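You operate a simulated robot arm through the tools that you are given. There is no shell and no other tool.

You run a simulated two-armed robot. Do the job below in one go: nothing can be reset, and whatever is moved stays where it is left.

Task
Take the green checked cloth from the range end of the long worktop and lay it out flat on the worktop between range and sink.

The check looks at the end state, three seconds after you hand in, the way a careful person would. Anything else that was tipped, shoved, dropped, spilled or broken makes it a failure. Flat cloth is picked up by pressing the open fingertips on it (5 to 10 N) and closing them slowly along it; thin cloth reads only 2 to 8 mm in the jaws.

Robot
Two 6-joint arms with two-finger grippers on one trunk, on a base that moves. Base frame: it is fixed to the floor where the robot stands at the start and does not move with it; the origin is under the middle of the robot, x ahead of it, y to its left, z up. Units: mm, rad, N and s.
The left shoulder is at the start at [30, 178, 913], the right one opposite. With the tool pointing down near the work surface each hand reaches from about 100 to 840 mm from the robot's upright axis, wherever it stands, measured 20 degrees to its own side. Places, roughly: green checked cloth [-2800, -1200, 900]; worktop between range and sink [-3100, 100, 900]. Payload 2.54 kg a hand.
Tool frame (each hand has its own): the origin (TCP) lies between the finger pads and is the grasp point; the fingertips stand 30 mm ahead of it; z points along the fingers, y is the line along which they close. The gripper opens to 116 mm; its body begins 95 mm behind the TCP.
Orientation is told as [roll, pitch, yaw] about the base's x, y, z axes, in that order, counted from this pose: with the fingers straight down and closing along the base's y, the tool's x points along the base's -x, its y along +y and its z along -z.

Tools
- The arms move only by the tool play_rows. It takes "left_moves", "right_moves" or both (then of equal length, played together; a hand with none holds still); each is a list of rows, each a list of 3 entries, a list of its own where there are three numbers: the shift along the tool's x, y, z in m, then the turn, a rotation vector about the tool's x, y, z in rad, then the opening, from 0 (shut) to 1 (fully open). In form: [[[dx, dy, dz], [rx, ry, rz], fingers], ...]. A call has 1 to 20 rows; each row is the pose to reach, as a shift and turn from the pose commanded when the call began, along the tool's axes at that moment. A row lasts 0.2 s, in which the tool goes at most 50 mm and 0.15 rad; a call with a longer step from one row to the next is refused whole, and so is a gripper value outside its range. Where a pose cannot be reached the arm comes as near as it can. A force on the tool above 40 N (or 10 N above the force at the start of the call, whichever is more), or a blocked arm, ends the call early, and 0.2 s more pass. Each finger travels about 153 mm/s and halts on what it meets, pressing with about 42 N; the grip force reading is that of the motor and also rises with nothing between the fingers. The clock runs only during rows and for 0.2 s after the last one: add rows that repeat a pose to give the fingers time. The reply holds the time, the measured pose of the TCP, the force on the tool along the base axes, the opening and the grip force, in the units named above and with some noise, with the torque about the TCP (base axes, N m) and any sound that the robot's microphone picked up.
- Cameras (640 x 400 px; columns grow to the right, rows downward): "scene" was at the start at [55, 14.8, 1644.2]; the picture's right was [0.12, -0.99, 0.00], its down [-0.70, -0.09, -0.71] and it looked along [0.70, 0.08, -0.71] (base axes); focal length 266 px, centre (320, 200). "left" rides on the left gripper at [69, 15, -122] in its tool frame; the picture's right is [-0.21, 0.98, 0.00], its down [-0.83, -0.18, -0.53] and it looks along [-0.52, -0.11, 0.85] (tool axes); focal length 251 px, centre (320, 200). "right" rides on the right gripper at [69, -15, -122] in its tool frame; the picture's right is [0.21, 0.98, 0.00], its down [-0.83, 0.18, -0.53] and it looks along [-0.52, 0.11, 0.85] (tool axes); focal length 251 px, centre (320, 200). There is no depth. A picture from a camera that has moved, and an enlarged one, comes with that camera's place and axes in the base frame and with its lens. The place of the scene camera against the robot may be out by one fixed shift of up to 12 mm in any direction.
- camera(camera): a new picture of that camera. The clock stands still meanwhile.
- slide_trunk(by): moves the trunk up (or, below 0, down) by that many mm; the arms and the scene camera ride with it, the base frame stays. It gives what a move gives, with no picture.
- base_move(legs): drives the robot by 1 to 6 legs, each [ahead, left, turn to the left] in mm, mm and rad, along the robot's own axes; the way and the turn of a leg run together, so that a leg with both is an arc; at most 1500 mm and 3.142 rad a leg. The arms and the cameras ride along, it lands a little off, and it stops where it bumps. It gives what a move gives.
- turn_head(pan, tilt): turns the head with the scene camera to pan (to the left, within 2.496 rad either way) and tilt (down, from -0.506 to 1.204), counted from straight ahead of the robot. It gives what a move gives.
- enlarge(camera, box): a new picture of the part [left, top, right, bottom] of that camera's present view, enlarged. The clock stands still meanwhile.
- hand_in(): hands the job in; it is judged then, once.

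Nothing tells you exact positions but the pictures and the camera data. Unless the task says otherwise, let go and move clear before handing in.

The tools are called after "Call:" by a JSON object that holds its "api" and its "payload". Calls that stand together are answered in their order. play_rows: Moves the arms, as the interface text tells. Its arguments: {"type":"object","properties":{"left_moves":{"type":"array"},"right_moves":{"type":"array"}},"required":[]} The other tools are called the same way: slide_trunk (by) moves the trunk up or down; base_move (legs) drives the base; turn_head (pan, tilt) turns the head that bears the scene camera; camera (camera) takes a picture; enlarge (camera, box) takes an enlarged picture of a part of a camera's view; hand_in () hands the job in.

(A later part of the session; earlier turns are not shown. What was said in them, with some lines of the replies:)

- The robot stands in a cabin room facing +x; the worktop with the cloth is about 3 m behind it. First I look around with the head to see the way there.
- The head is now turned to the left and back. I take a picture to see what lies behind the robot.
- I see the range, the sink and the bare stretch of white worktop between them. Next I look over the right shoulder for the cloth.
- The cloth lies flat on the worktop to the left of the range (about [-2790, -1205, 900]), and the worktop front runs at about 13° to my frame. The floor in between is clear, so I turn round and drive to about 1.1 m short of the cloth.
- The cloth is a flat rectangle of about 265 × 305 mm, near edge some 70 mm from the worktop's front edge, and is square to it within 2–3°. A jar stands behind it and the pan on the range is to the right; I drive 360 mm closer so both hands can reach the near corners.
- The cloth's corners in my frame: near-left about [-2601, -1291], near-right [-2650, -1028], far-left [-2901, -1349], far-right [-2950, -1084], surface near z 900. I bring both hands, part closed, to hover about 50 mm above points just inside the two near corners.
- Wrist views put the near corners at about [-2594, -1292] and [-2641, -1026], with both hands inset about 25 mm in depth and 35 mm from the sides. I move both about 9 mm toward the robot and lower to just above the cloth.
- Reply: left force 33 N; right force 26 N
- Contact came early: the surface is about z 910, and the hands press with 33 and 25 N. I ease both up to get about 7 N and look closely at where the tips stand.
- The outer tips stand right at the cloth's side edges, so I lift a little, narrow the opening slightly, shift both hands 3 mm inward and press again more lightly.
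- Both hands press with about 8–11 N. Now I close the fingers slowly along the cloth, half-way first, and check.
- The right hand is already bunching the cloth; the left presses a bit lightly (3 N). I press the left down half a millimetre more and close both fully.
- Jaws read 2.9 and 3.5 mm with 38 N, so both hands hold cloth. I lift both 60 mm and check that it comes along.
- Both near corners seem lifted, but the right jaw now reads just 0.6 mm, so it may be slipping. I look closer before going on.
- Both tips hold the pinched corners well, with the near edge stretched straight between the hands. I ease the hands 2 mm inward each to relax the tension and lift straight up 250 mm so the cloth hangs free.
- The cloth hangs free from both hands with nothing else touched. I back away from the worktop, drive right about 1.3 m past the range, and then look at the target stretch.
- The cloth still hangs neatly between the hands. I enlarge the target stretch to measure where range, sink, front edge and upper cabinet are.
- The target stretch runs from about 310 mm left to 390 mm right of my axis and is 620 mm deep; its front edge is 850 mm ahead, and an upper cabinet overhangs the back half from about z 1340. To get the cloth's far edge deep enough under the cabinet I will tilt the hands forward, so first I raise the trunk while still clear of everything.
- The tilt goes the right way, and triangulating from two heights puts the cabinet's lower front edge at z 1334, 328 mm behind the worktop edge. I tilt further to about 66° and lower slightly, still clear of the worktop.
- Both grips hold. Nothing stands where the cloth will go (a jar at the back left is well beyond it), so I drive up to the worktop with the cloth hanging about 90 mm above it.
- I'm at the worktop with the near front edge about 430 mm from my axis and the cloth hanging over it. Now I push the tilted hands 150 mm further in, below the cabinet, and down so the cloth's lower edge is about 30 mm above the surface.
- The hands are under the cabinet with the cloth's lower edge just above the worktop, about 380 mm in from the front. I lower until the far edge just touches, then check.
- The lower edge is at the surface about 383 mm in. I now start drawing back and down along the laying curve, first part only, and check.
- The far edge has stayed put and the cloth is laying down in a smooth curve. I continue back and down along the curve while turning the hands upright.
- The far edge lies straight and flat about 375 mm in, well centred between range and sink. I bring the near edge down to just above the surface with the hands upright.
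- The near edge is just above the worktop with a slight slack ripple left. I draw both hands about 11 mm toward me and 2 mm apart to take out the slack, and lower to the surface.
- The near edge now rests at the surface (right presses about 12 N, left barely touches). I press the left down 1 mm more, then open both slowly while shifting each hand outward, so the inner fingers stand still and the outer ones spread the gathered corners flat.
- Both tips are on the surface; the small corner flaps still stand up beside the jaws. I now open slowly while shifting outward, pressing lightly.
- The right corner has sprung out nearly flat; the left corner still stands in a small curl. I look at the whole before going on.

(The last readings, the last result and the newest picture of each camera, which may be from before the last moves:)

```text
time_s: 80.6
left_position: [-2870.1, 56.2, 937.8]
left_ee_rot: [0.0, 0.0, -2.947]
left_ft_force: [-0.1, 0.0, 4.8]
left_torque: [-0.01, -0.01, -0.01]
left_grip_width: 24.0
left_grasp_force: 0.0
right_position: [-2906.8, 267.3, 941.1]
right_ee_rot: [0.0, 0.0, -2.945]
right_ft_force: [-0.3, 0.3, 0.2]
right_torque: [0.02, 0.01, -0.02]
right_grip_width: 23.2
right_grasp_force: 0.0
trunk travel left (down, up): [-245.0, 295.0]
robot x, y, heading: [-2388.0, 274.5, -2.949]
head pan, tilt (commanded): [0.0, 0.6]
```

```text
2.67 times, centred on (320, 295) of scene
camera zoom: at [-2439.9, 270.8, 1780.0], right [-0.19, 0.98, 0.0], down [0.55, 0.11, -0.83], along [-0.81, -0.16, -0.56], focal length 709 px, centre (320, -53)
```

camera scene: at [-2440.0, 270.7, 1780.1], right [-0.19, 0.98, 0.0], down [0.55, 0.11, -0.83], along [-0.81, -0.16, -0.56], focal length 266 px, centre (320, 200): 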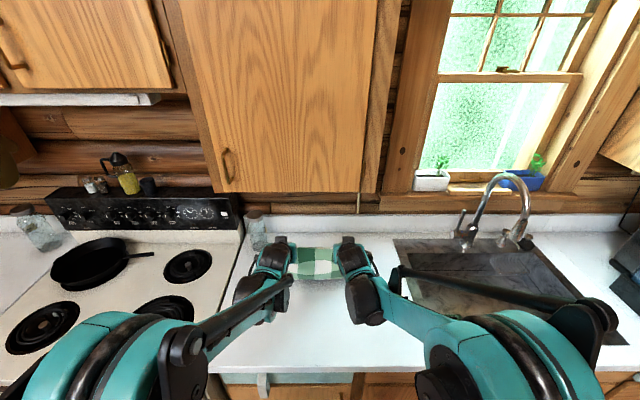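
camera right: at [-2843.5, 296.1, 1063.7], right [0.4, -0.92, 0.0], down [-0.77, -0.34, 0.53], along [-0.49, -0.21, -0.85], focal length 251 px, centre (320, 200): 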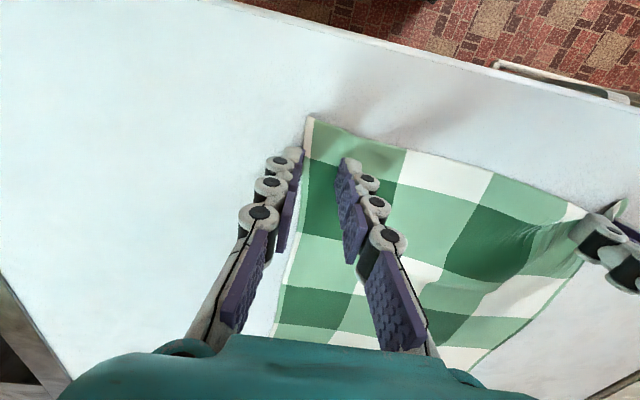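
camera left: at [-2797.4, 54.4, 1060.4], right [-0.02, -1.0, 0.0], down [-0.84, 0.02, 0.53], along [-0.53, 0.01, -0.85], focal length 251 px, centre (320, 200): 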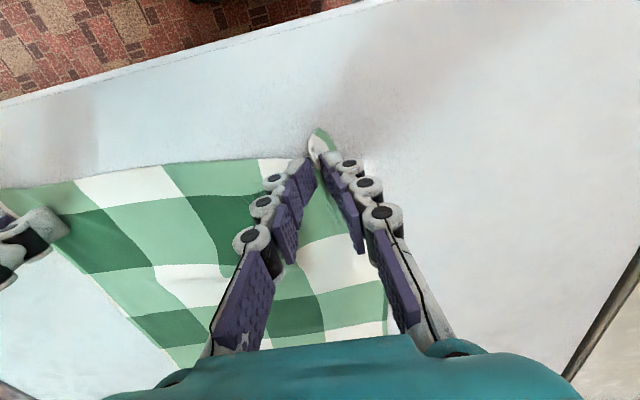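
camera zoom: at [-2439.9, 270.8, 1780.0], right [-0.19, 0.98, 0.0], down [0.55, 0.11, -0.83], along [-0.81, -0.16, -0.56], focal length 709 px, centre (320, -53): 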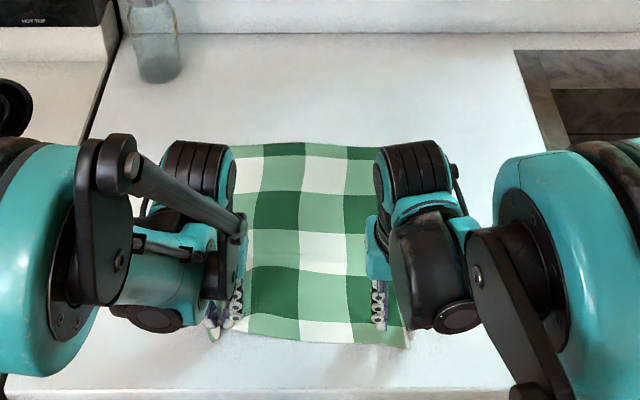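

The cloth is otherwise laid straight. I let the right hand press as an anchor and keep opening and shifting the left hand outward under light pressure to spread its corner.

Call:
{"api": "play_rows", "payload": {"left_moves": [[[0, 0, 0.0006], [0, 0, 0], 0.2], [[0, 0.0012, 0.0006], [0, 0, 0], 0.22], [[0, 0.0023, 0.0006], [0, 0, 0], 0.24], [[0, 0.0035, 0.0006], [0, 0, 0], 0.26], [[0, 0.0046, 0.0006], [0, 0, 0], 0.28], [[0, 0.0058, 0.0006], [0, 0, 0], 0.3], [[0, 0.007, 0.0006], [0, 0, 0], 0.32], [[0, 0.0081, 0.0006], [0, 0, 0], 0.34], [[0, 0.0093, 0.0006], [0, 0, 0], 0.36], [[0, 0.0104, 0.0006], [0, 0, 0], 0.38], [[0, 0.0116, 0.0006], [0, 0, 0], 0.4]], "right_moves": [[[0, 0, 0.0008], [0, 0, 0], 0.2], [[0, 0, 0.0008], [0, 0, 0], 0.2], [[0, 0, 0.0008], [0, 0, 0], 0.2], [[0, 0, 0.0008], [0, 0, 0], 0.2], [[0, 0, 0.0008], [0, 0, 0], 0.2], [[0, 0, 0.0008], [0, 0, 0], 0.2], [[0, 0, 0.0008], [0, 0, 0], 0.2], [[0, 0, 0.0008], [0, 0, 0], 0.2], [[0, 0, 0.0008], [0, 0, 0], 0.2], [[0, 0, 0.0008], [0, 0, 0], 0.2], [[0, 0, 0.0008], [0, 0, 0], 0.2]]}}

Call:
{"api": "enlarge", "payload": {"camera": "left", "box": [200, 100, 460, 270]}}

Call:
{"api": "enlarge", "payload": {"camera": "scene", "box": [200, 220, 440, 370]}}

```text
time_s: 83.0
left_position: [-2864.9, 44.8, 938.7]
left_ee_rot: [0.0, -0.001, -2.947]
left_ft_force: [-0.1, 0.0, 8.4]
left_torque: [0.1, 0.03, 0.01]
left_grip_width: 46.4
left_grasp_force: 5.4
right_position: [-2907.1, 267.5, 940.6]
right_ee_rot: [0.0, -0.001, -2.947]
right_ft_force: [0.6, -0.2, 2.9]
right_torque: [-0.04, -0.04, -0.01]
right_grip_width: 23.2
right_grasp_force: 0.2
trunk travel left (down, up): [-245.0, 295.0]
robot x, y, heading: [-2390.5, 275.9, -2.942]
head pan, tilt (commanded): [0.0, 0.6]
```

```text
2.35 times, centred on (330, 185) of left
camera zoom: at [-2795.1, 43.1, 1059.7], right [-0.02, -1.0, 0.0], down [-0.84, 0.02, 0.53], along [-0.53, 0.01, -0.85], focal length 592 px, centre (296, 235)
```

zoom: 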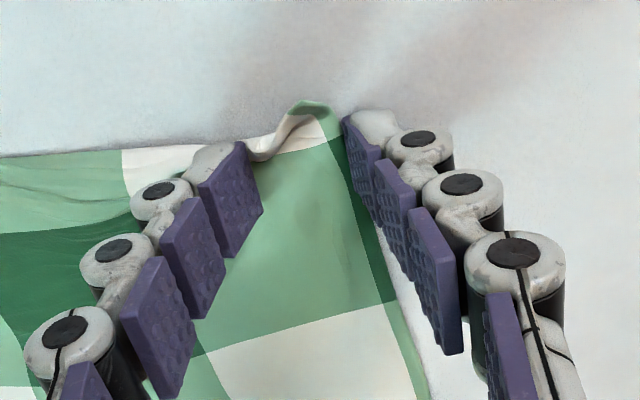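

```text
2.67 times, centred on (320, 295) of scene
camera zoom: at [-2440.1, 270.8, 1780.0], right [-0.19, 0.98, 0.0], down [0.55, 0.11, -0.83], along [-0.81, -0.16, -0.56], focal length 709 px, centre (320, -53)
```

zoom: 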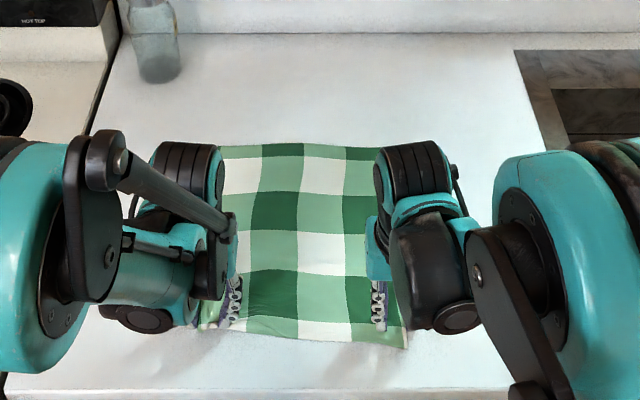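

The left corner is mostly spread with just a small curl at the tip. I lift both hands straight up to see how the cloth settles on its own.

Call:
{"api": "play_rows", "payload": {"left_moves": [[[0, 0, -0.003], [0, 0, 0], 0.4], [[0, 0, -0.01], [0, 0, 0], 0.4], [[0, 0, -0.025], [0, 0, 0], 0.4], [[0, 0, -0.045], [0, 0, 0], 0.4], [[0, 0, -0.07], [0, 0, 0], 0.4], [[0, 0, -0.1], [0, 0, 0], 0.4], [[0, 0, -0.12], [0, 0, 0], 0.4]], "right_moves": [[[0, 0, -0.003], [0, 0, 0], 0.2], [[0, 0, -0.01], [0, 0, 0], 0.2], [[0, 0, -0.025], [0, 0, 0], 0.2], [[0, 0, -0.045], [0, 0, 0], 0.2], [[0, 0, -0.07], [0, 0, 0], 0.2], [[0, 0, -0.1], [0, 0, 0], 0.2], [[0, 0, -0.12], [0, 0, 0], 0.2]]}}

Call:
{"api": "camera", "payload": {"camera": "left"}}

Call:
{"api": "camera", "payload": {"camera": "right"}}

Call:
{"api": "enlarge", "payload": {"camera": "scene", "box": [200, 220, 440, 370]}}

```text
time_s: 84.6
left_position: [-2866.3, 46.4, 1058.1]
left_ee_rot: [0.0, -0.001, -2.946]
left_ft_force: [-0.3, 0.5, 0.3]
left_torque: [0.0, 0.0, 0.0]
left_grip_width: 46.5
left_grasp_force: 0.0
right_position: [-2907.6, 269.0, 1060.5]
right_ee_rot: [0.0, 0.001, -2.946]
right_ft_force: [-0.6, 0.5, -0.4]
right_torque: [-0.02, 0.0, 0.01]
right_grip_width: 23.2
right_grasp_force: 0.1
trunk travel left (down, up): [-245.0, 295.0]
robot x, y, heading: [-2386.1, 276.4, -2.953]
head pan, tilt (commanded): [0.0, 0.6]
```

```text
taken
camera left: at [-2794.8, 43.2, 1179.7], right [-0.02, -1.0, 0.0], down [-0.84, 0.02, 0.53], along [-0.53, 0.01, -0.85], focal length 251 px, centre (320, 200)
```

left: 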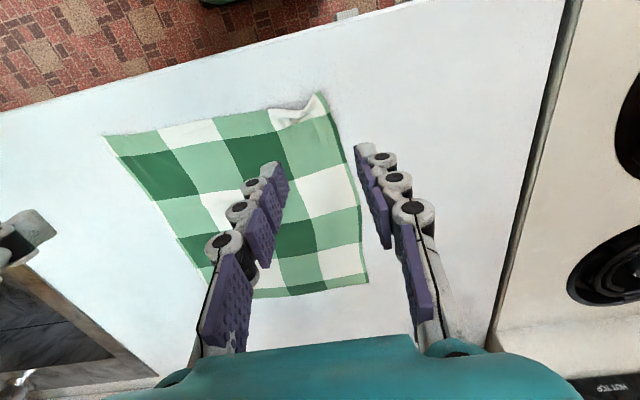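

```text
taken
camera right: at [-2843.2, 296.1, 1182.9], right [0.4, -0.92, 0.0], down [-0.77, -0.34, 0.53], along [-0.49, -0.21, -0.85], focal length 251 px, centre (320, 200)
```

right: 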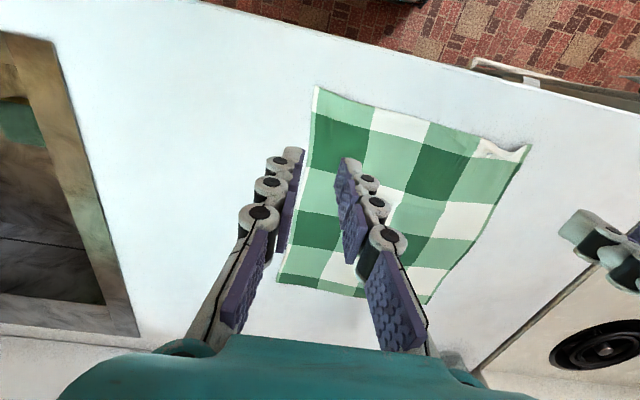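

```text
2.67 times, centred on (320, 295) of scene
camera zoom: at [-2439.9, 270.8, 1780.0], right [-0.19, 0.98, 0.0], down [0.55, 0.11, -0.83], along [-0.81, -0.16, -0.56], focal length 709 px, centre (320, -53)
```

zoom: 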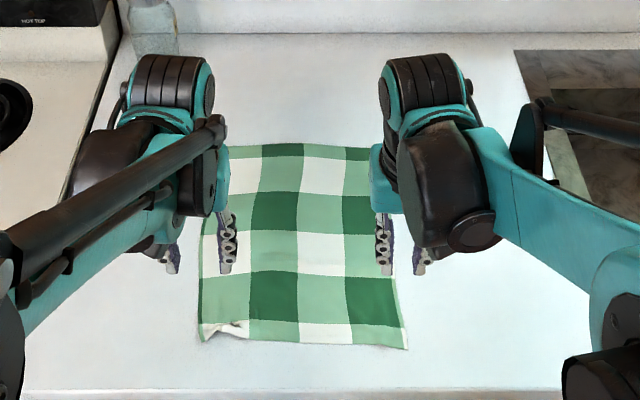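

The cloth lies flat apart from a small rumple at the near-left corner. I look closer at it.

Call:
{"api": "enlarge", "payload": {"camera": "left", "box": [220, 70, 400, 190]}}

Call:
{"api": "enlarge", "payload": {"camera": "scene", "box": [260, 320, 370, 390]}}

Call:
{"api": "enlarge", "payload": {"camera": "right", "box": [260, 70, 560, 320]}}

```text
3.33 times, centred on (310, 130) of left
camera zoom: at [-2794.8, 43.2, 1179.7], right [-0.02, -1.0, 0.0], down [-0.84, 0.02, 0.53], along [-0.53, 0.01, -0.85], focal length 838 px, centre (353, 433)
```

zoom: 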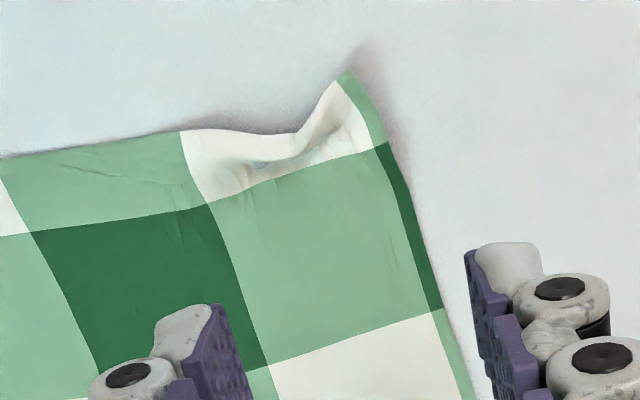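

```text
5.71 times, centred on (315, 355) of scene
camera zoom: at [-2439.9, 270.8, 1780.0], right [-0.19, 0.98, 0.0], down [0.55, 0.11, -0.83], along [-0.81, -0.16, -0.56], focal length 1518 px, centre (349, -686)
```

zoom: 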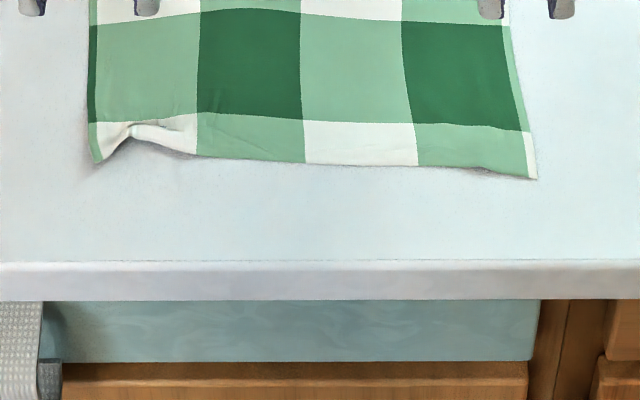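

```text
1.60 times, centred on (410, 195) of right
camera zoom: at [-2843.2, 296.1, 1182.9], right [0.4, -0.92, 0.0], down [-0.77, -0.34, 0.53], along [-0.49, -0.21, -0.85], focal length 402 px, centre (176, 208)
```

zoom: 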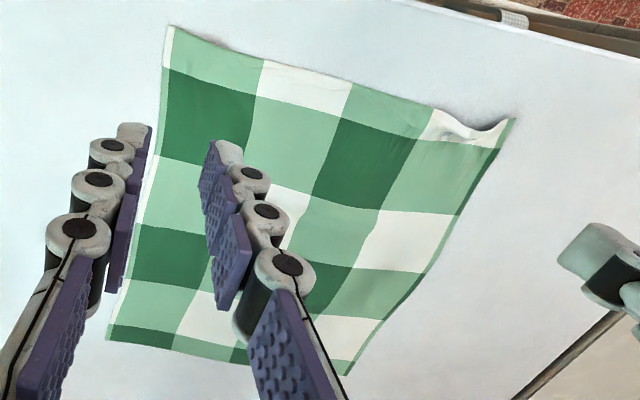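

The near-left corner sits about 12 mm too far in, which leaves a small pucker along the near edge. I'll anchor the cloth with the right fingertips about 160 mm away and use the closed left fingertips to draw the corner outward; first I place both hands just above.

Call:
{"api": "play_rows", "payload": {"left_moves": [[[0.005, -0.003, 0], [0, 0, 0], 0.3], [[0.01, -0.006, 0], [0, 0, 0], 0.15], [[0.0145, -0.0095, 0], [0, 0, 0], 0.0], [[0.0145, -0.0095, 0.02], [0, 0, 0], 0.0], [[0.0145, -0.0095, 0.04], [0, 0, 0], 0.0], [[0.0145, -0.0095, 0.06], [0, 0, 0], 0.0], [[0.0145, -0.0095, 0.08], [0, 0, 0], 0.0], [[0.0145, -0.0095, 0.09], [0, 0, 0], 0.0]], "right_moves": [[[-0.005, 0.025, 0], [0, 0, 0], 0.2], [[-0.01, 0.05, 0], [0, 0, 0], 0.2], [[-0.0147, 0.074, 0], [0, 0, 0], 0.2], [[-0.0147, 0.074, 0.02], [0, 0, 0], 0.2], [[-0.0147, 0.074, 0.04], [0, 0, 0], 0.2], [[-0.0147, 0.074, 0.06], [0, 0, 0], 0.2], [[-0.0147, 0.074, 0.08], [0, 0, 0], 0.2], [[-0.0147, 0.074, 0.09], [0, 0, 0], 0.2]]}}

Call:
{"api": "camera", "payload": {"camera": "left"}}

Call:
{"api": "camera", "payload": {"camera": "right"}}

Call:
{"api": "enlarge", "payload": {"camera": "left", "box": [220, 70, 400, 190]}}

```text
time_s: 86.4
left_position: [-2854.0, 56.4, 967.3]
left_ee_rot: [0.0, 0.0, -2.946]
left_ft_force: [0.9, 0.9, -0.4]
left_torque: [-0.01, 0.0, -0.06]
left_grip_width: 0.3
left_grasp_force: 28.0
right_position: [-2906.8, 193.4, 969.9]
right_ee_rot: [0.0, 0.001, -2.946]
right_ft_force: [0.0, 0.9, -0.2]
right_torque: [0.01, -0.04, 0.0]
right_grip_width: 23.4
right_grasp_force: 0.0
trunk travel left (down, up): [-245.0, 295.0]
robot x, y, heading: [-2391.2, 276.9, -2.952]
head pan, tilt (commanded): [0.0, 0.6]
```

```text
taken
camera left: at [-2782.8, 54.6, 1089.0], right [-0.02, -1.0, 0.0], down [-0.85, 0.02, 0.53], along [-0.53, 0.01, -0.85], focal length 251 px, centre (320, 200)
```

left: 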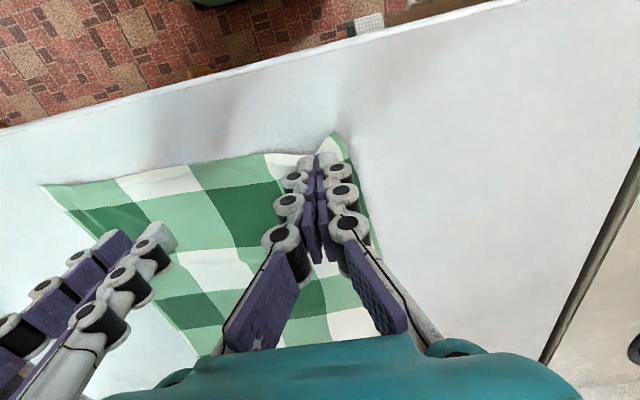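

```text
taken
camera right: at [-2843.8, 220.4, 1091.9], right [0.4, -0.92, 0.0], down [-0.78, -0.34, 0.53], along [-0.49, -0.21, -0.85], focal length 251 px, centre (320, 200)
```

right: 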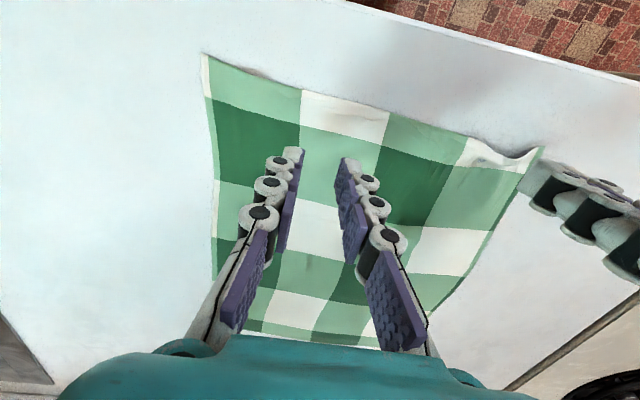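

```text
3.33 times, centred on (310, 130) of left
camera zoom: at [-2782.8, 54.6, 1089.0], right [-0.02, -1.0, 0.0], down [-0.85, 0.02, 0.53], along [-0.53, 0.01, -0.85], focal length 838 px, centre (353, 433)
```

zoom: 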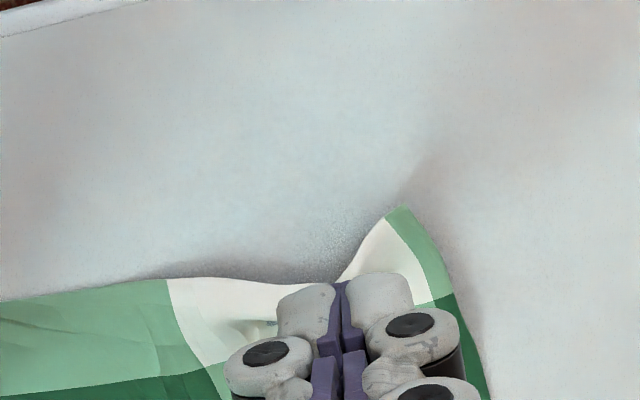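

The left tips would land on the dip rather than the corner leaf, so I shift the left hand 11 mm outward and 4 mm nearer, then press both hands down lightly.

Call:
{"api": "play_rows", "payload": {"left_moves": [[[0.002, 0.006, 0], [0, 0, 0], 0.0], [[0.0039, 0.0114, 0], [0, 0, 0], 0.0], [[0.0039, 0.0114, 0.01], [0, 0, 0], 0.0], [[0.0039, 0.0114, 0.02], [0, 0, 0], 0.0], [[0.0039, 0.0114, 0.026], [0, 0, 0], 0.0], [[0.0039, 0.0114, 0.029], [0, 0, 0], 0.0], [[0.0039, 0.0114, 0.0298], [0, 0, 0], 0.0], [[0.0039, 0.0114, 0.0298], [0, 0, 0], 0.0]], "right_moves": [[[0, 0, 0.005], [0, 0, 0], 0.2], [[0, 0, 0.01], [0, 0, 0], 0.2], [[0, 0, 0.015], [0, 0, 0], 0.2], [[0, 0, 0.02], [0, 0, 0], 0.2], [[0, 0, 0.026], [0, 0, 0], 0.2], [[0, 0, 0.029], [0, 0, 0], 0.2], [[0, 0, 0.0305], [0, 0, 0], 0.2], [[0, 0, 0.0305], [0, 0, 0], 0.2]]}}

Call:
{"api": "enlarge", "payload": {"camera": "left", "box": [180, 80, 440, 250]}}

Call:
{"api": "enlarge", "payload": {"camera": "right", "box": [180, 40, 600, 300]}}

```text
time_s: 88.2
left_position: [-2848.3, 46.5, 938.7]
left_ee_rot: [0.0, -0.002, -2.947]
left_ft_force: [0.5, 0.4, 0.5]
left_torque: [-0.03, 0.01, -0.01]
left_grip_width: 0.0
left_grasp_force: 28.6
right_position: [-2908.3, 192.5, 940.4]
right_ee_rot: [0.001, -0.003, -2.948]
right_ft_force: [-3.7, -0.8, 23.4]
right_torque: [0.01, 0.05, -0.02]
right_grip_width: 23.2
right_grasp_force: 0.1
trunk travel left (down, up): [-245.0, 295.0]
robot x, y, heading: [-2385.6, 279.3, -2.947]
head pan, tilt (commanded): [0.0, 0.6]
```

```text
2.35 times, centred on (310, 165) of left
camera zoom: at [-2776.1, 44.8, 1060.0], right [-0.02, -1.0, 0.0], down [-0.84, 0.02, 0.53], along [-0.53, 0.01, -0.84], focal length 592 px, centre (344, 282)
```

zoom: 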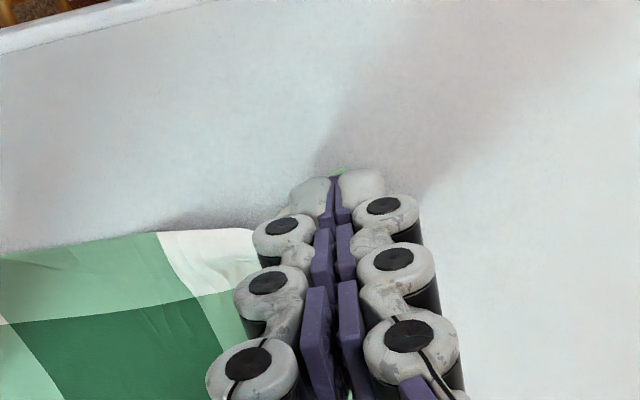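

```text
1.52 times, centred on (390, 170) of right
camera zoom: at [-2843.5, 221.0, 1062.6], right [0.4, -0.92, 0.0], down [-0.77, -0.34, 0.54], along [-0.49, -0.21, -0.84], focal length 383 px, centre (213, 246)
```

zoom: 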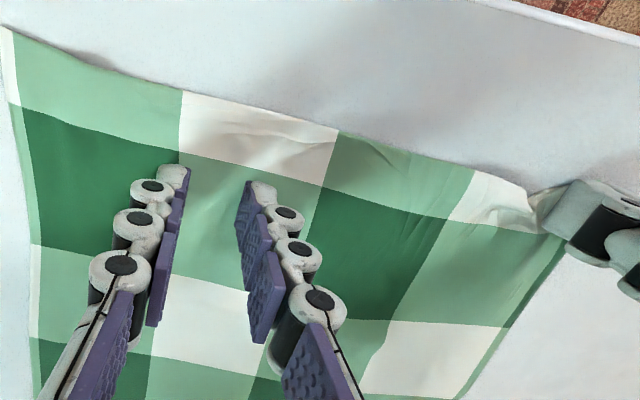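

The right presses a little hard (23 N) and the left hardly touches. I balance both to about 8 N, then draw the left corner 12 mm outward and 4 mm toward me.

Call:
{"api": "play_rows", "payload": {"left_moves": [[[0, 0, 0.0006], [0, 0, 0], 0.0], [[0, 0, 0.0012], [0, 0, 0], 0.0], [[0, 0, 0.0014], [0, 0, 0], 0.0]], "right_moves": [[[0, 0, -0.0006], [0, 0, 0], 0.2], [[0, 0, -0.0011], [0, 0, 0], 0.2], [[0, 0, -0.0011], [0, 0, 0], 0.2]]}}

```text
time_s: 89.0
left_position: [-2847.6, 46.9, 938.3]
left_ee_rot: [-0.001, -0.004, -2.947]
left_ft_force: [-4.5, -3.7, 35.3]
left_torque: [-0.12, 0.18, 0.02]
left_grip_width: 0.0
left_grasp_force: 28.1
right_position: [-2906.3, 194.2, 941.8]
right_ee_rot: [-0.001, -0.001, -2.947]
right_ft_force: [-0.4, 0.3, 0.3]
right_torque: [-0.01, 0.02, 0.0]
right_grip_width: 23.0
right_grasp_force: 0.1
trunk travel left (down, up): [-245.0, 295.0]
robot x, y, heading: [-2386.8, 273.6, -2.951]
head pan, tilt (commanded): [0.0, 0.6]
```

The contact is stiff, so finer steps are needed: left up 1.0 mm, right down 0.5 mm.

Call:
{"api": "play_rows", "payload": {"left_moves": [[[0, 0, -0.0005], [0, 0, 0], 0.0], [[0, 0, -0.001], [0, 0, 0], 0.0], [[0, 0, -0.001], [0, 0, 0], 0.0]], "right_moves": [[[0, 0, 0.0003], [0, 0, 0], 0.2], [[0, 0, 0.0006], [0, 0, 0], 0.2], [[0, 0, 0.0006], [0, 0, 0], 0.2]]}}

```text
time_s: 89.8
left_position: [-2846.7, 46.7, 937.6]
left_ee_rot: [0.0, 0.001, -2.944]
left_ft_force: [-2.6, -2.5, 16.8]
left_torque: [-0.07, 0.08, -0.02]
left_grip_width: 0.0
left_grasp_force: 28.5
right_position: [-2907.0, 193.5, 940.4]
right_ee_rot: [-0.001, -0.001, -2.946]
right_ft_force: [-0.5, -0.1, 3.0]
right_torque: [0.02, 0.0, 0.04]
right_grip_width: 22.9
right_grasp_force: 0.0
trunk travel left (down, up): [-245.0, 295.0]
robot x, y, heading: [-2384.3, 277.0, -2.947]
head pan, tilt (commanded): [0.0, 0.6]
```

Left presses 17 N and right 3 N; I trim both slightly toward 8 N while drawing the left corner outward in small steps.

Call:
{"api": "play_rows", "payload": {"left_moves": [[[0, 0, -0.0004], [0, 0, 0], 0.0], [[0.0005, 0.0015, -0.0004], [0, 0, 0], 0.0], [[0.001, 0.003, -0.0004], [0, 0, 0], 0.0], [[0.0015, 0.0045, -0.0004], [0, 0, 0], 0.0], [[0.002, 0.006, -0.0004], [0, 0, 0], 0.0], [[0.0025, 0.0075, -0.0004], [0, 0, 0], 0.0], [[0.003, 0.009, -0.0004], [0, 0, 0], 0.0], [[0.0035, 0.0105, -0.0004], [0, 0, 0], 0.0], [[0.004, 0.012, -0.0004], [0, 0, 0], 0.0]], "right_moves": [[[0, 0, 0.0002], [0, 0, 0], 0.2], [[0, 0, 0.0003], [0, 0, 0], 0.2], [[0, 0, 0.0003], [0, 0, 0], 0.2], [[0, 0, 0.0003], [0, 0, 0], 0.2], [[0, 0, 0.0003], [0, 0, 0], 0.2], [[0, 0, 0.0003], [0, 0, 0], 0.2], [[0, 0, 0.0003], [0, 0, 0], 0.2], [[0, 0, 0.0003], [0, 0, 0], 0.2], [[0, 0, 0.0003], [0, 0, 0], 0.2]]}}

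Call:
{"api": "enlarge", "payload": {"camera": "left", "box": [180, 80, 440, 250]}}

Call:
{"api": "enlarge", "payload": {"camera": "right", "box": [180, 40, 600, 300]}}

```text
time_s: 91.8
left_position: [-2841.5, 34.8, 939.2]
left_ee_rot: [0.0, -0.002, -2.945]
left_ft_force: [0.8, -1.0, -0.3]
left_torque: [-0.01, 0.01, 0.02]
left_grip_width: 0.0
left_grasp_force: 28.0
right_position: [-2906.5, 193.4, 939.6]
right_ee_rot: [-0.001, -0.001, -2.945]
right_ft_force: [-0.8, 1.2, 16.5]
right_torque: [0.11, -0.03, 0.01]
right_grip_width: 23.3
right_grasp_force: 0.1
trunk travel left (down, up): [-245.0, 295.0]
robot x, y, heading: [-2384.1, 273.2, -2.946]
head pan, tilt (commanded): [0.0, 0.6]
```

```text
2.35 times, centred on (310, 165) of left
camera zoom: at [-2769.6, 33.9, 1060.1], right [-0.02, -1.0, 0.0], down [-0.84, 0.02, 0.53], along [-0.53, 0.01, -0.84], focal length 592 px, centre (344, 282)
```

zoom: 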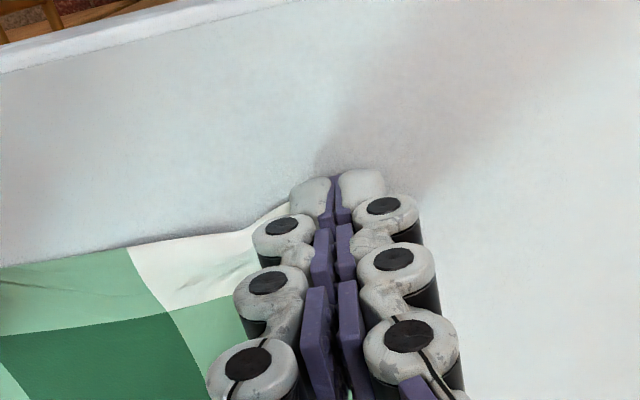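

```text
1.52 times, centred on (390, 170) of right
camera zoom: at [-2843.0, 221.0, 1062.7], right [0.4, -0.92, 0.0], down [-0.77, -0.34, 0.53], along [-0.49, -0.21, -0.85], focal length 383 px, centre (213, 246)
```

zoom: 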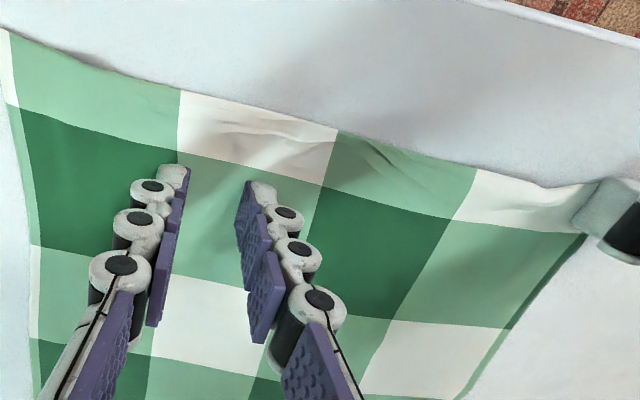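

The corner moved out and the edge is nearly straight now. I lift both hands clear to see the result.

Call:
{"api": "play_rows", "payload": {"left_moves": [[[0, 0, -0.003], [0, 0, 0], 0.0], [[0, 0, -0.01], [0, 0, 0], 0.0], [[0, 0, -0.025], [0, 0, 0], 0.0], [[0, 0, -0.045], [0, 0, 0], 0.0], [[0, 0.01, -0.07], [0, 0, 0], 0.0], [[0, 0.03, -0.1], [0, 0, 0], 0.0], [[0, 0.06, -0.12], [0, 0, 0], 0.0]], "right_moves": [[[0, 0, -0.003], [0, 0, 0], 0.2], [[0, 0, -0.01], [0, 0, 0], 0.2], [[0, 0, -0.025], [0, 0, 0], 0.2], [[0, 0, -0.045], [0, 0, 0], 0.2], [[0, -0.02, -0.07], [0, 0, 0], 0.2], [[0, -0.05, -0.1], [0, 0, 0], 0.2], [[0, -0.09, -0.12], [0, 0, 0], 0.2]]}}

Call:
{"api": "camera", "payload": {"camera": "left"}}

Call:
{"api": "camera", "payload": {"camera": "right"}}

Call:
{"api": "enlarge", "payload": {"camera": "scene", "box": [230, 250, 410, 370]}}

```text
time_s: 93.4
left_position: [-2830.6, -23.4, 1058.2]
left_ee_rot: [0.001, -0.001, -2.946]
left_ft_force: [1.1, 0.2, 0.7]
left_torque: [-0.01, 0.0, -0.04]
left_grip_width: 0.2
left_grasp_force: 29.0
right_position: [-2923.1, 282.2, 1060.5]
right_ee_rot: [0.001, 0.002, -2.947]
right_ft_force: [0.8, 0.7, 1.0]
right_torque: [-0.02, 0.02, -0.03]
right_grip_width: 23.2
right_grasp_force: 0.0
trunk travel left (down, up): [-245.0, 295.0]
robot x, y, heading: [-2384.6, 276.6, -2.947]
head pan, tilt (commanded): [0.0, 0.6]
```

```text
taken
camera left: at [-2758.7, -25.0, 1180.4], right [-0.02, -1.0, 0.0], down [-0.85, 0.02, 0.53], along [-0.53, 0.01, -0.85], focal length 251 px, centre (320, 200)
```

left: 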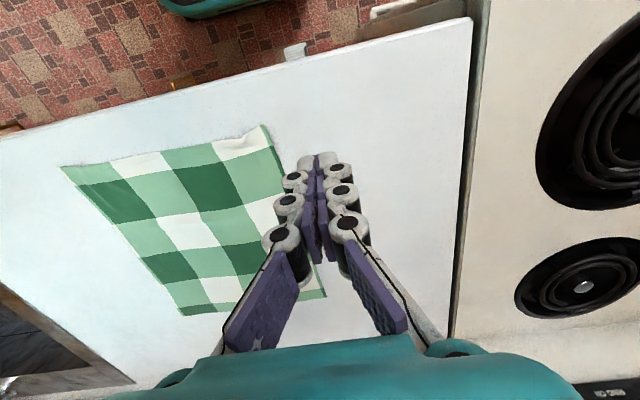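

```text
taken
camera right: at [-2860.0, 309.5, 1183.2], right [0.4, -0.92, 0.0], down [-0.77, -0.34, 0.53], along [-0.49, -0.21, -0.85], focal length 251 px, centre (320, 200)
```

right: 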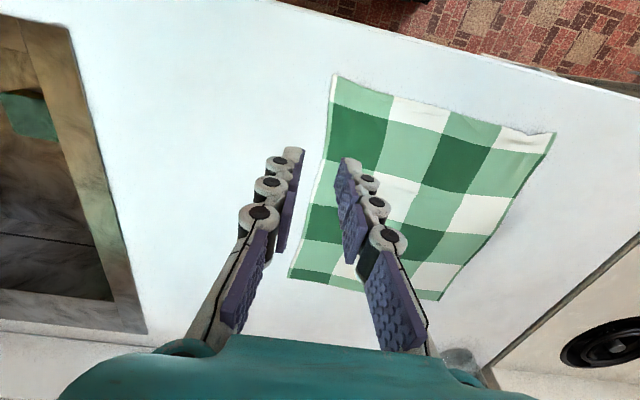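

```text
3.33 times, centred on (320, 310) of scene
camera zoom: at [-2440.1, 271.4, 1780.0], right [-0.19, 0.98, 0.0], down [0.55, 0.11, -0.83], along [-0.81, -0.16, -0.56], focal length 886 px, centre (320, -167)
```

zoom: 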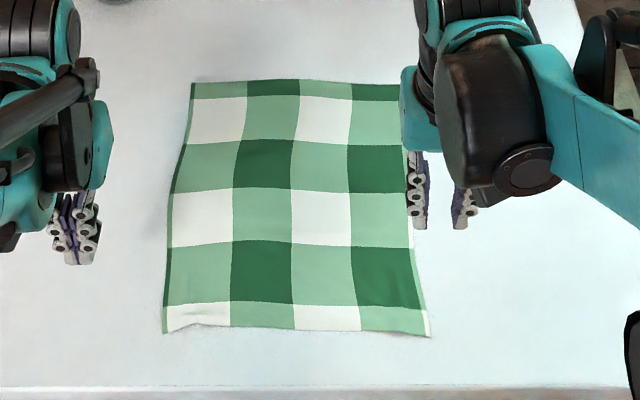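

The cloth now lies flat and almost square on the worktop. I check both near corners close up for any left-over ridge.

Call:
{"api": "enlarge", "payload": {"camera": "left", "box": [50, 100, 310, 270]}}

Call:
{"api": "enlarge", "payload": {"camera": "right", "box": [310, 60, 570, 230]}}

Call:
{"api": "enlarge", "payload": {"camera": "scene", "box": [260, 320, 370, 390]}}

```text
2.35 times, centred on (180, 185) of left
camera zoom: at [-2758.7, -25.0, 1180.4], right [-0.02, -1.0, 0.0], down [-0.85, 0.02, 0.53], along [-0.53, 0.01, -0.85], focal length 592 px, centre (649, 235)
```

zoom: 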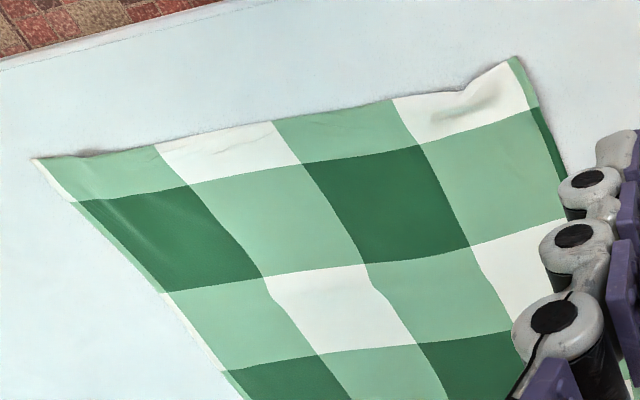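

```text
2.35 times, centred on (440, 145) of right
camera zoom: at [-2860.0, 309.5, 1183.2], right [0.4, -0.92, 0.0], down [-0.77, -0.34, 0.53], along [-0.49, -0.21, -0.85], focal length 592 px, centre (38, 329)
```

zoom: 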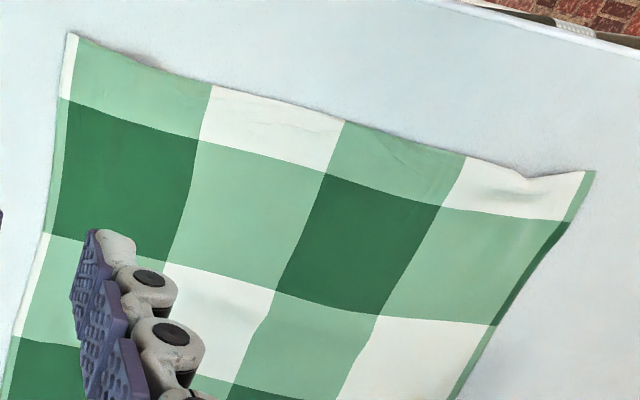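

```text
5.71 times, centred on (315, 355) of scene
camera zoom: at [-2440.1, 271.4, 1780.0], right [-0.19, 0.98, 0.0], down [0.55, 0.11, -0.83], along [-0.81, -0.16, -0.56], focal length 1518 px, centre (349, -686)
```

zoom: 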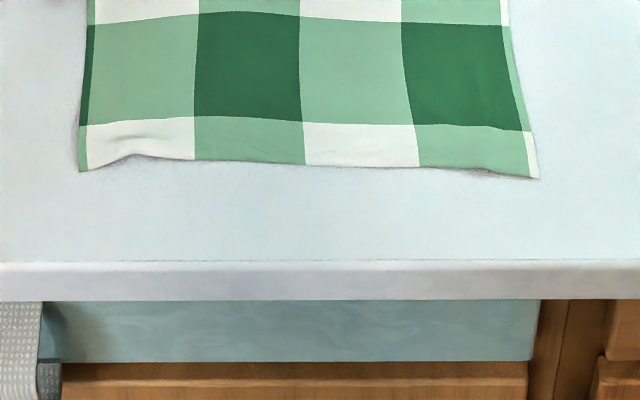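

The cloth is flat, with just faint waves of a few millimetres like those it had before, and pan, jars and towel are undisturbed. I raise the hands and back the robot away to be clear.

Call:
{"api": "play_rows", "payload": {"left_moves": [[[0, 0, -0.02], [0, 0, 0], 0.0], [[0, 0, -0.04], [0, 0, 0], 0.0], [[0, 0, -0.06], [0, 0, 0], 0.0], [[0, 0, -0.08], [0, 0, 0], 0.0]], "right_moves": [[[0, 0, -0.02], [0, 0, 0], 0.2], [[0, 0, -0.04], [0, 0, 0], 0.2], [[0, 0, -0.06], [0, 0, 0], 0.2], [[0, 0, -0.08], [0, 0, 0], 0.2]]}}

Call:
{"api": "base_move", "payload": {"legs": [[-420, 0, 0]]}}

Call:
{"api": "camera", "payload": {"camera": "scene"}}

Call:
{"api": "enlarge", "payload": {"camera": "scene", "box": [240, 180, 420, 300]}}

```text
time_s: 94.4
left_position: [-2829.3, -23.0, 1139.4]
left_ee_rot: [0.001, 0.001, -2.946]
left_ft_force: [-0.2, -0.5, 0.0]
left_torque: [-0.02, 0.02, 0.0]
left_grip_width: 0.0
left_grasp_force: 28.9
right_position: [-2924.4, 282.2, 1139.9]
right_ee_rot: [-0.001, 0.0, -2.946]
right_ft_force: [0.2, -1.2, 0.3]
right_torque: [0.04, 0.03, -0.03]
right_grip_width: 23.2
right_grasp_force: 0.1
trunk travel left (down, up): [-245.0, 295.0]
robot x, y, heading: [-2386.4, 276.7, -2.943]
head pan, tilt (commanded): [0.0, 0.6]
```

```text
time_s: 96.9
left_position: [-2420.7, 56.9, 1139.7]
left_ee_rot: [0.0, 0.0, -2.944]
left_ft_force: [0.5, -0.1, -0.3]
left_torque: [0.0, 0.05, -0.06]
left_grip_width: 0.0
left_grasp_force: 28.5
right_position: [-2518.4, 361.1, 1140.0]
right_ee_rot: [0.0, 0.0, -2.943]
right_ft_force: [1.0, 0.0, -0.3]
right_torque: [0.01, 0.03, -0.02]
right_grip_width: 23.2
right_grasp_force: 0.0
trunk travel left (down, up): [-245.0, 295.0]
robot x, y, heading: [-1979.9, 359.2, -2.945]
head pan, tilt (commanded): [0.0, 0.6]
```

```text
taken
camera scene: at [-2032.3, 351.8, 1780.1], right [-0.2, 0.98, 0.0], down [0.55, 0.11, -0.83], along [-0.81, -0.16, -0.56], focal length 266 px, centre (320, 200)
```

scene: 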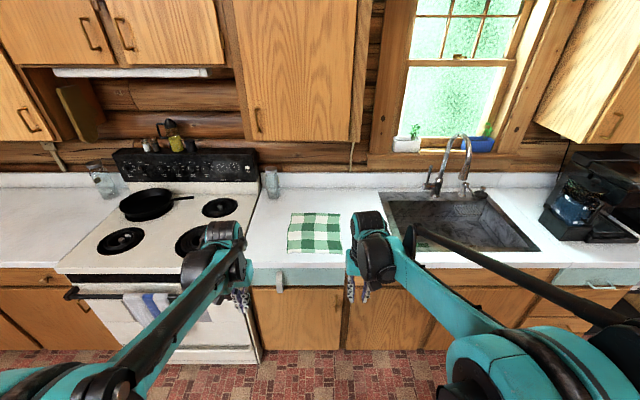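

```text
3.33 times, centred on (330, 240) of scene
camera zoom: at [-2032.3, 351.8, 1780.1], right [-0.2, 0.98, 0.0], down [0.55, 0.11, -0.83], along [-0.81, -0.16, -0.56], focal length 886 px, centre (287, 67)
```

zoom: 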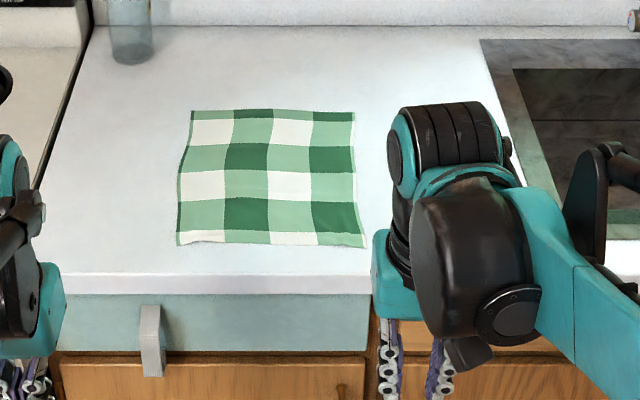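

The green checked cloth lies flat and fully on the worktop between range and sink. Both hands are empty and clear, and everything else stands where it was, so I hand in.

Call:
{"api": "hand_in", "payload": {}}

```text
The job is handed in.
```

I moved the green checked cloth from the range end of the worktop and laid it out flat between the range and the sink. The job is handed in. The result of the check hasn't been shown to me.

- **Position:** the cloth lies nearly square to the worktop, roughly central between range and sink. It is entirely on the surface, with its near edge about 80 mm in from the front.
- **Flatness:** the near-left corner puckered when I let go, so I drew it out by about 12 mm. In the last pictures only faint waves remain, a few millimetres high by eye, mostly at that corner.
- **Everything else:** the pictures show the pan, jars and towel undisturbed, and I felt no contact with the upper cabinet. Both hands are empty, and I backed the robot about 400 mm away before handing in.
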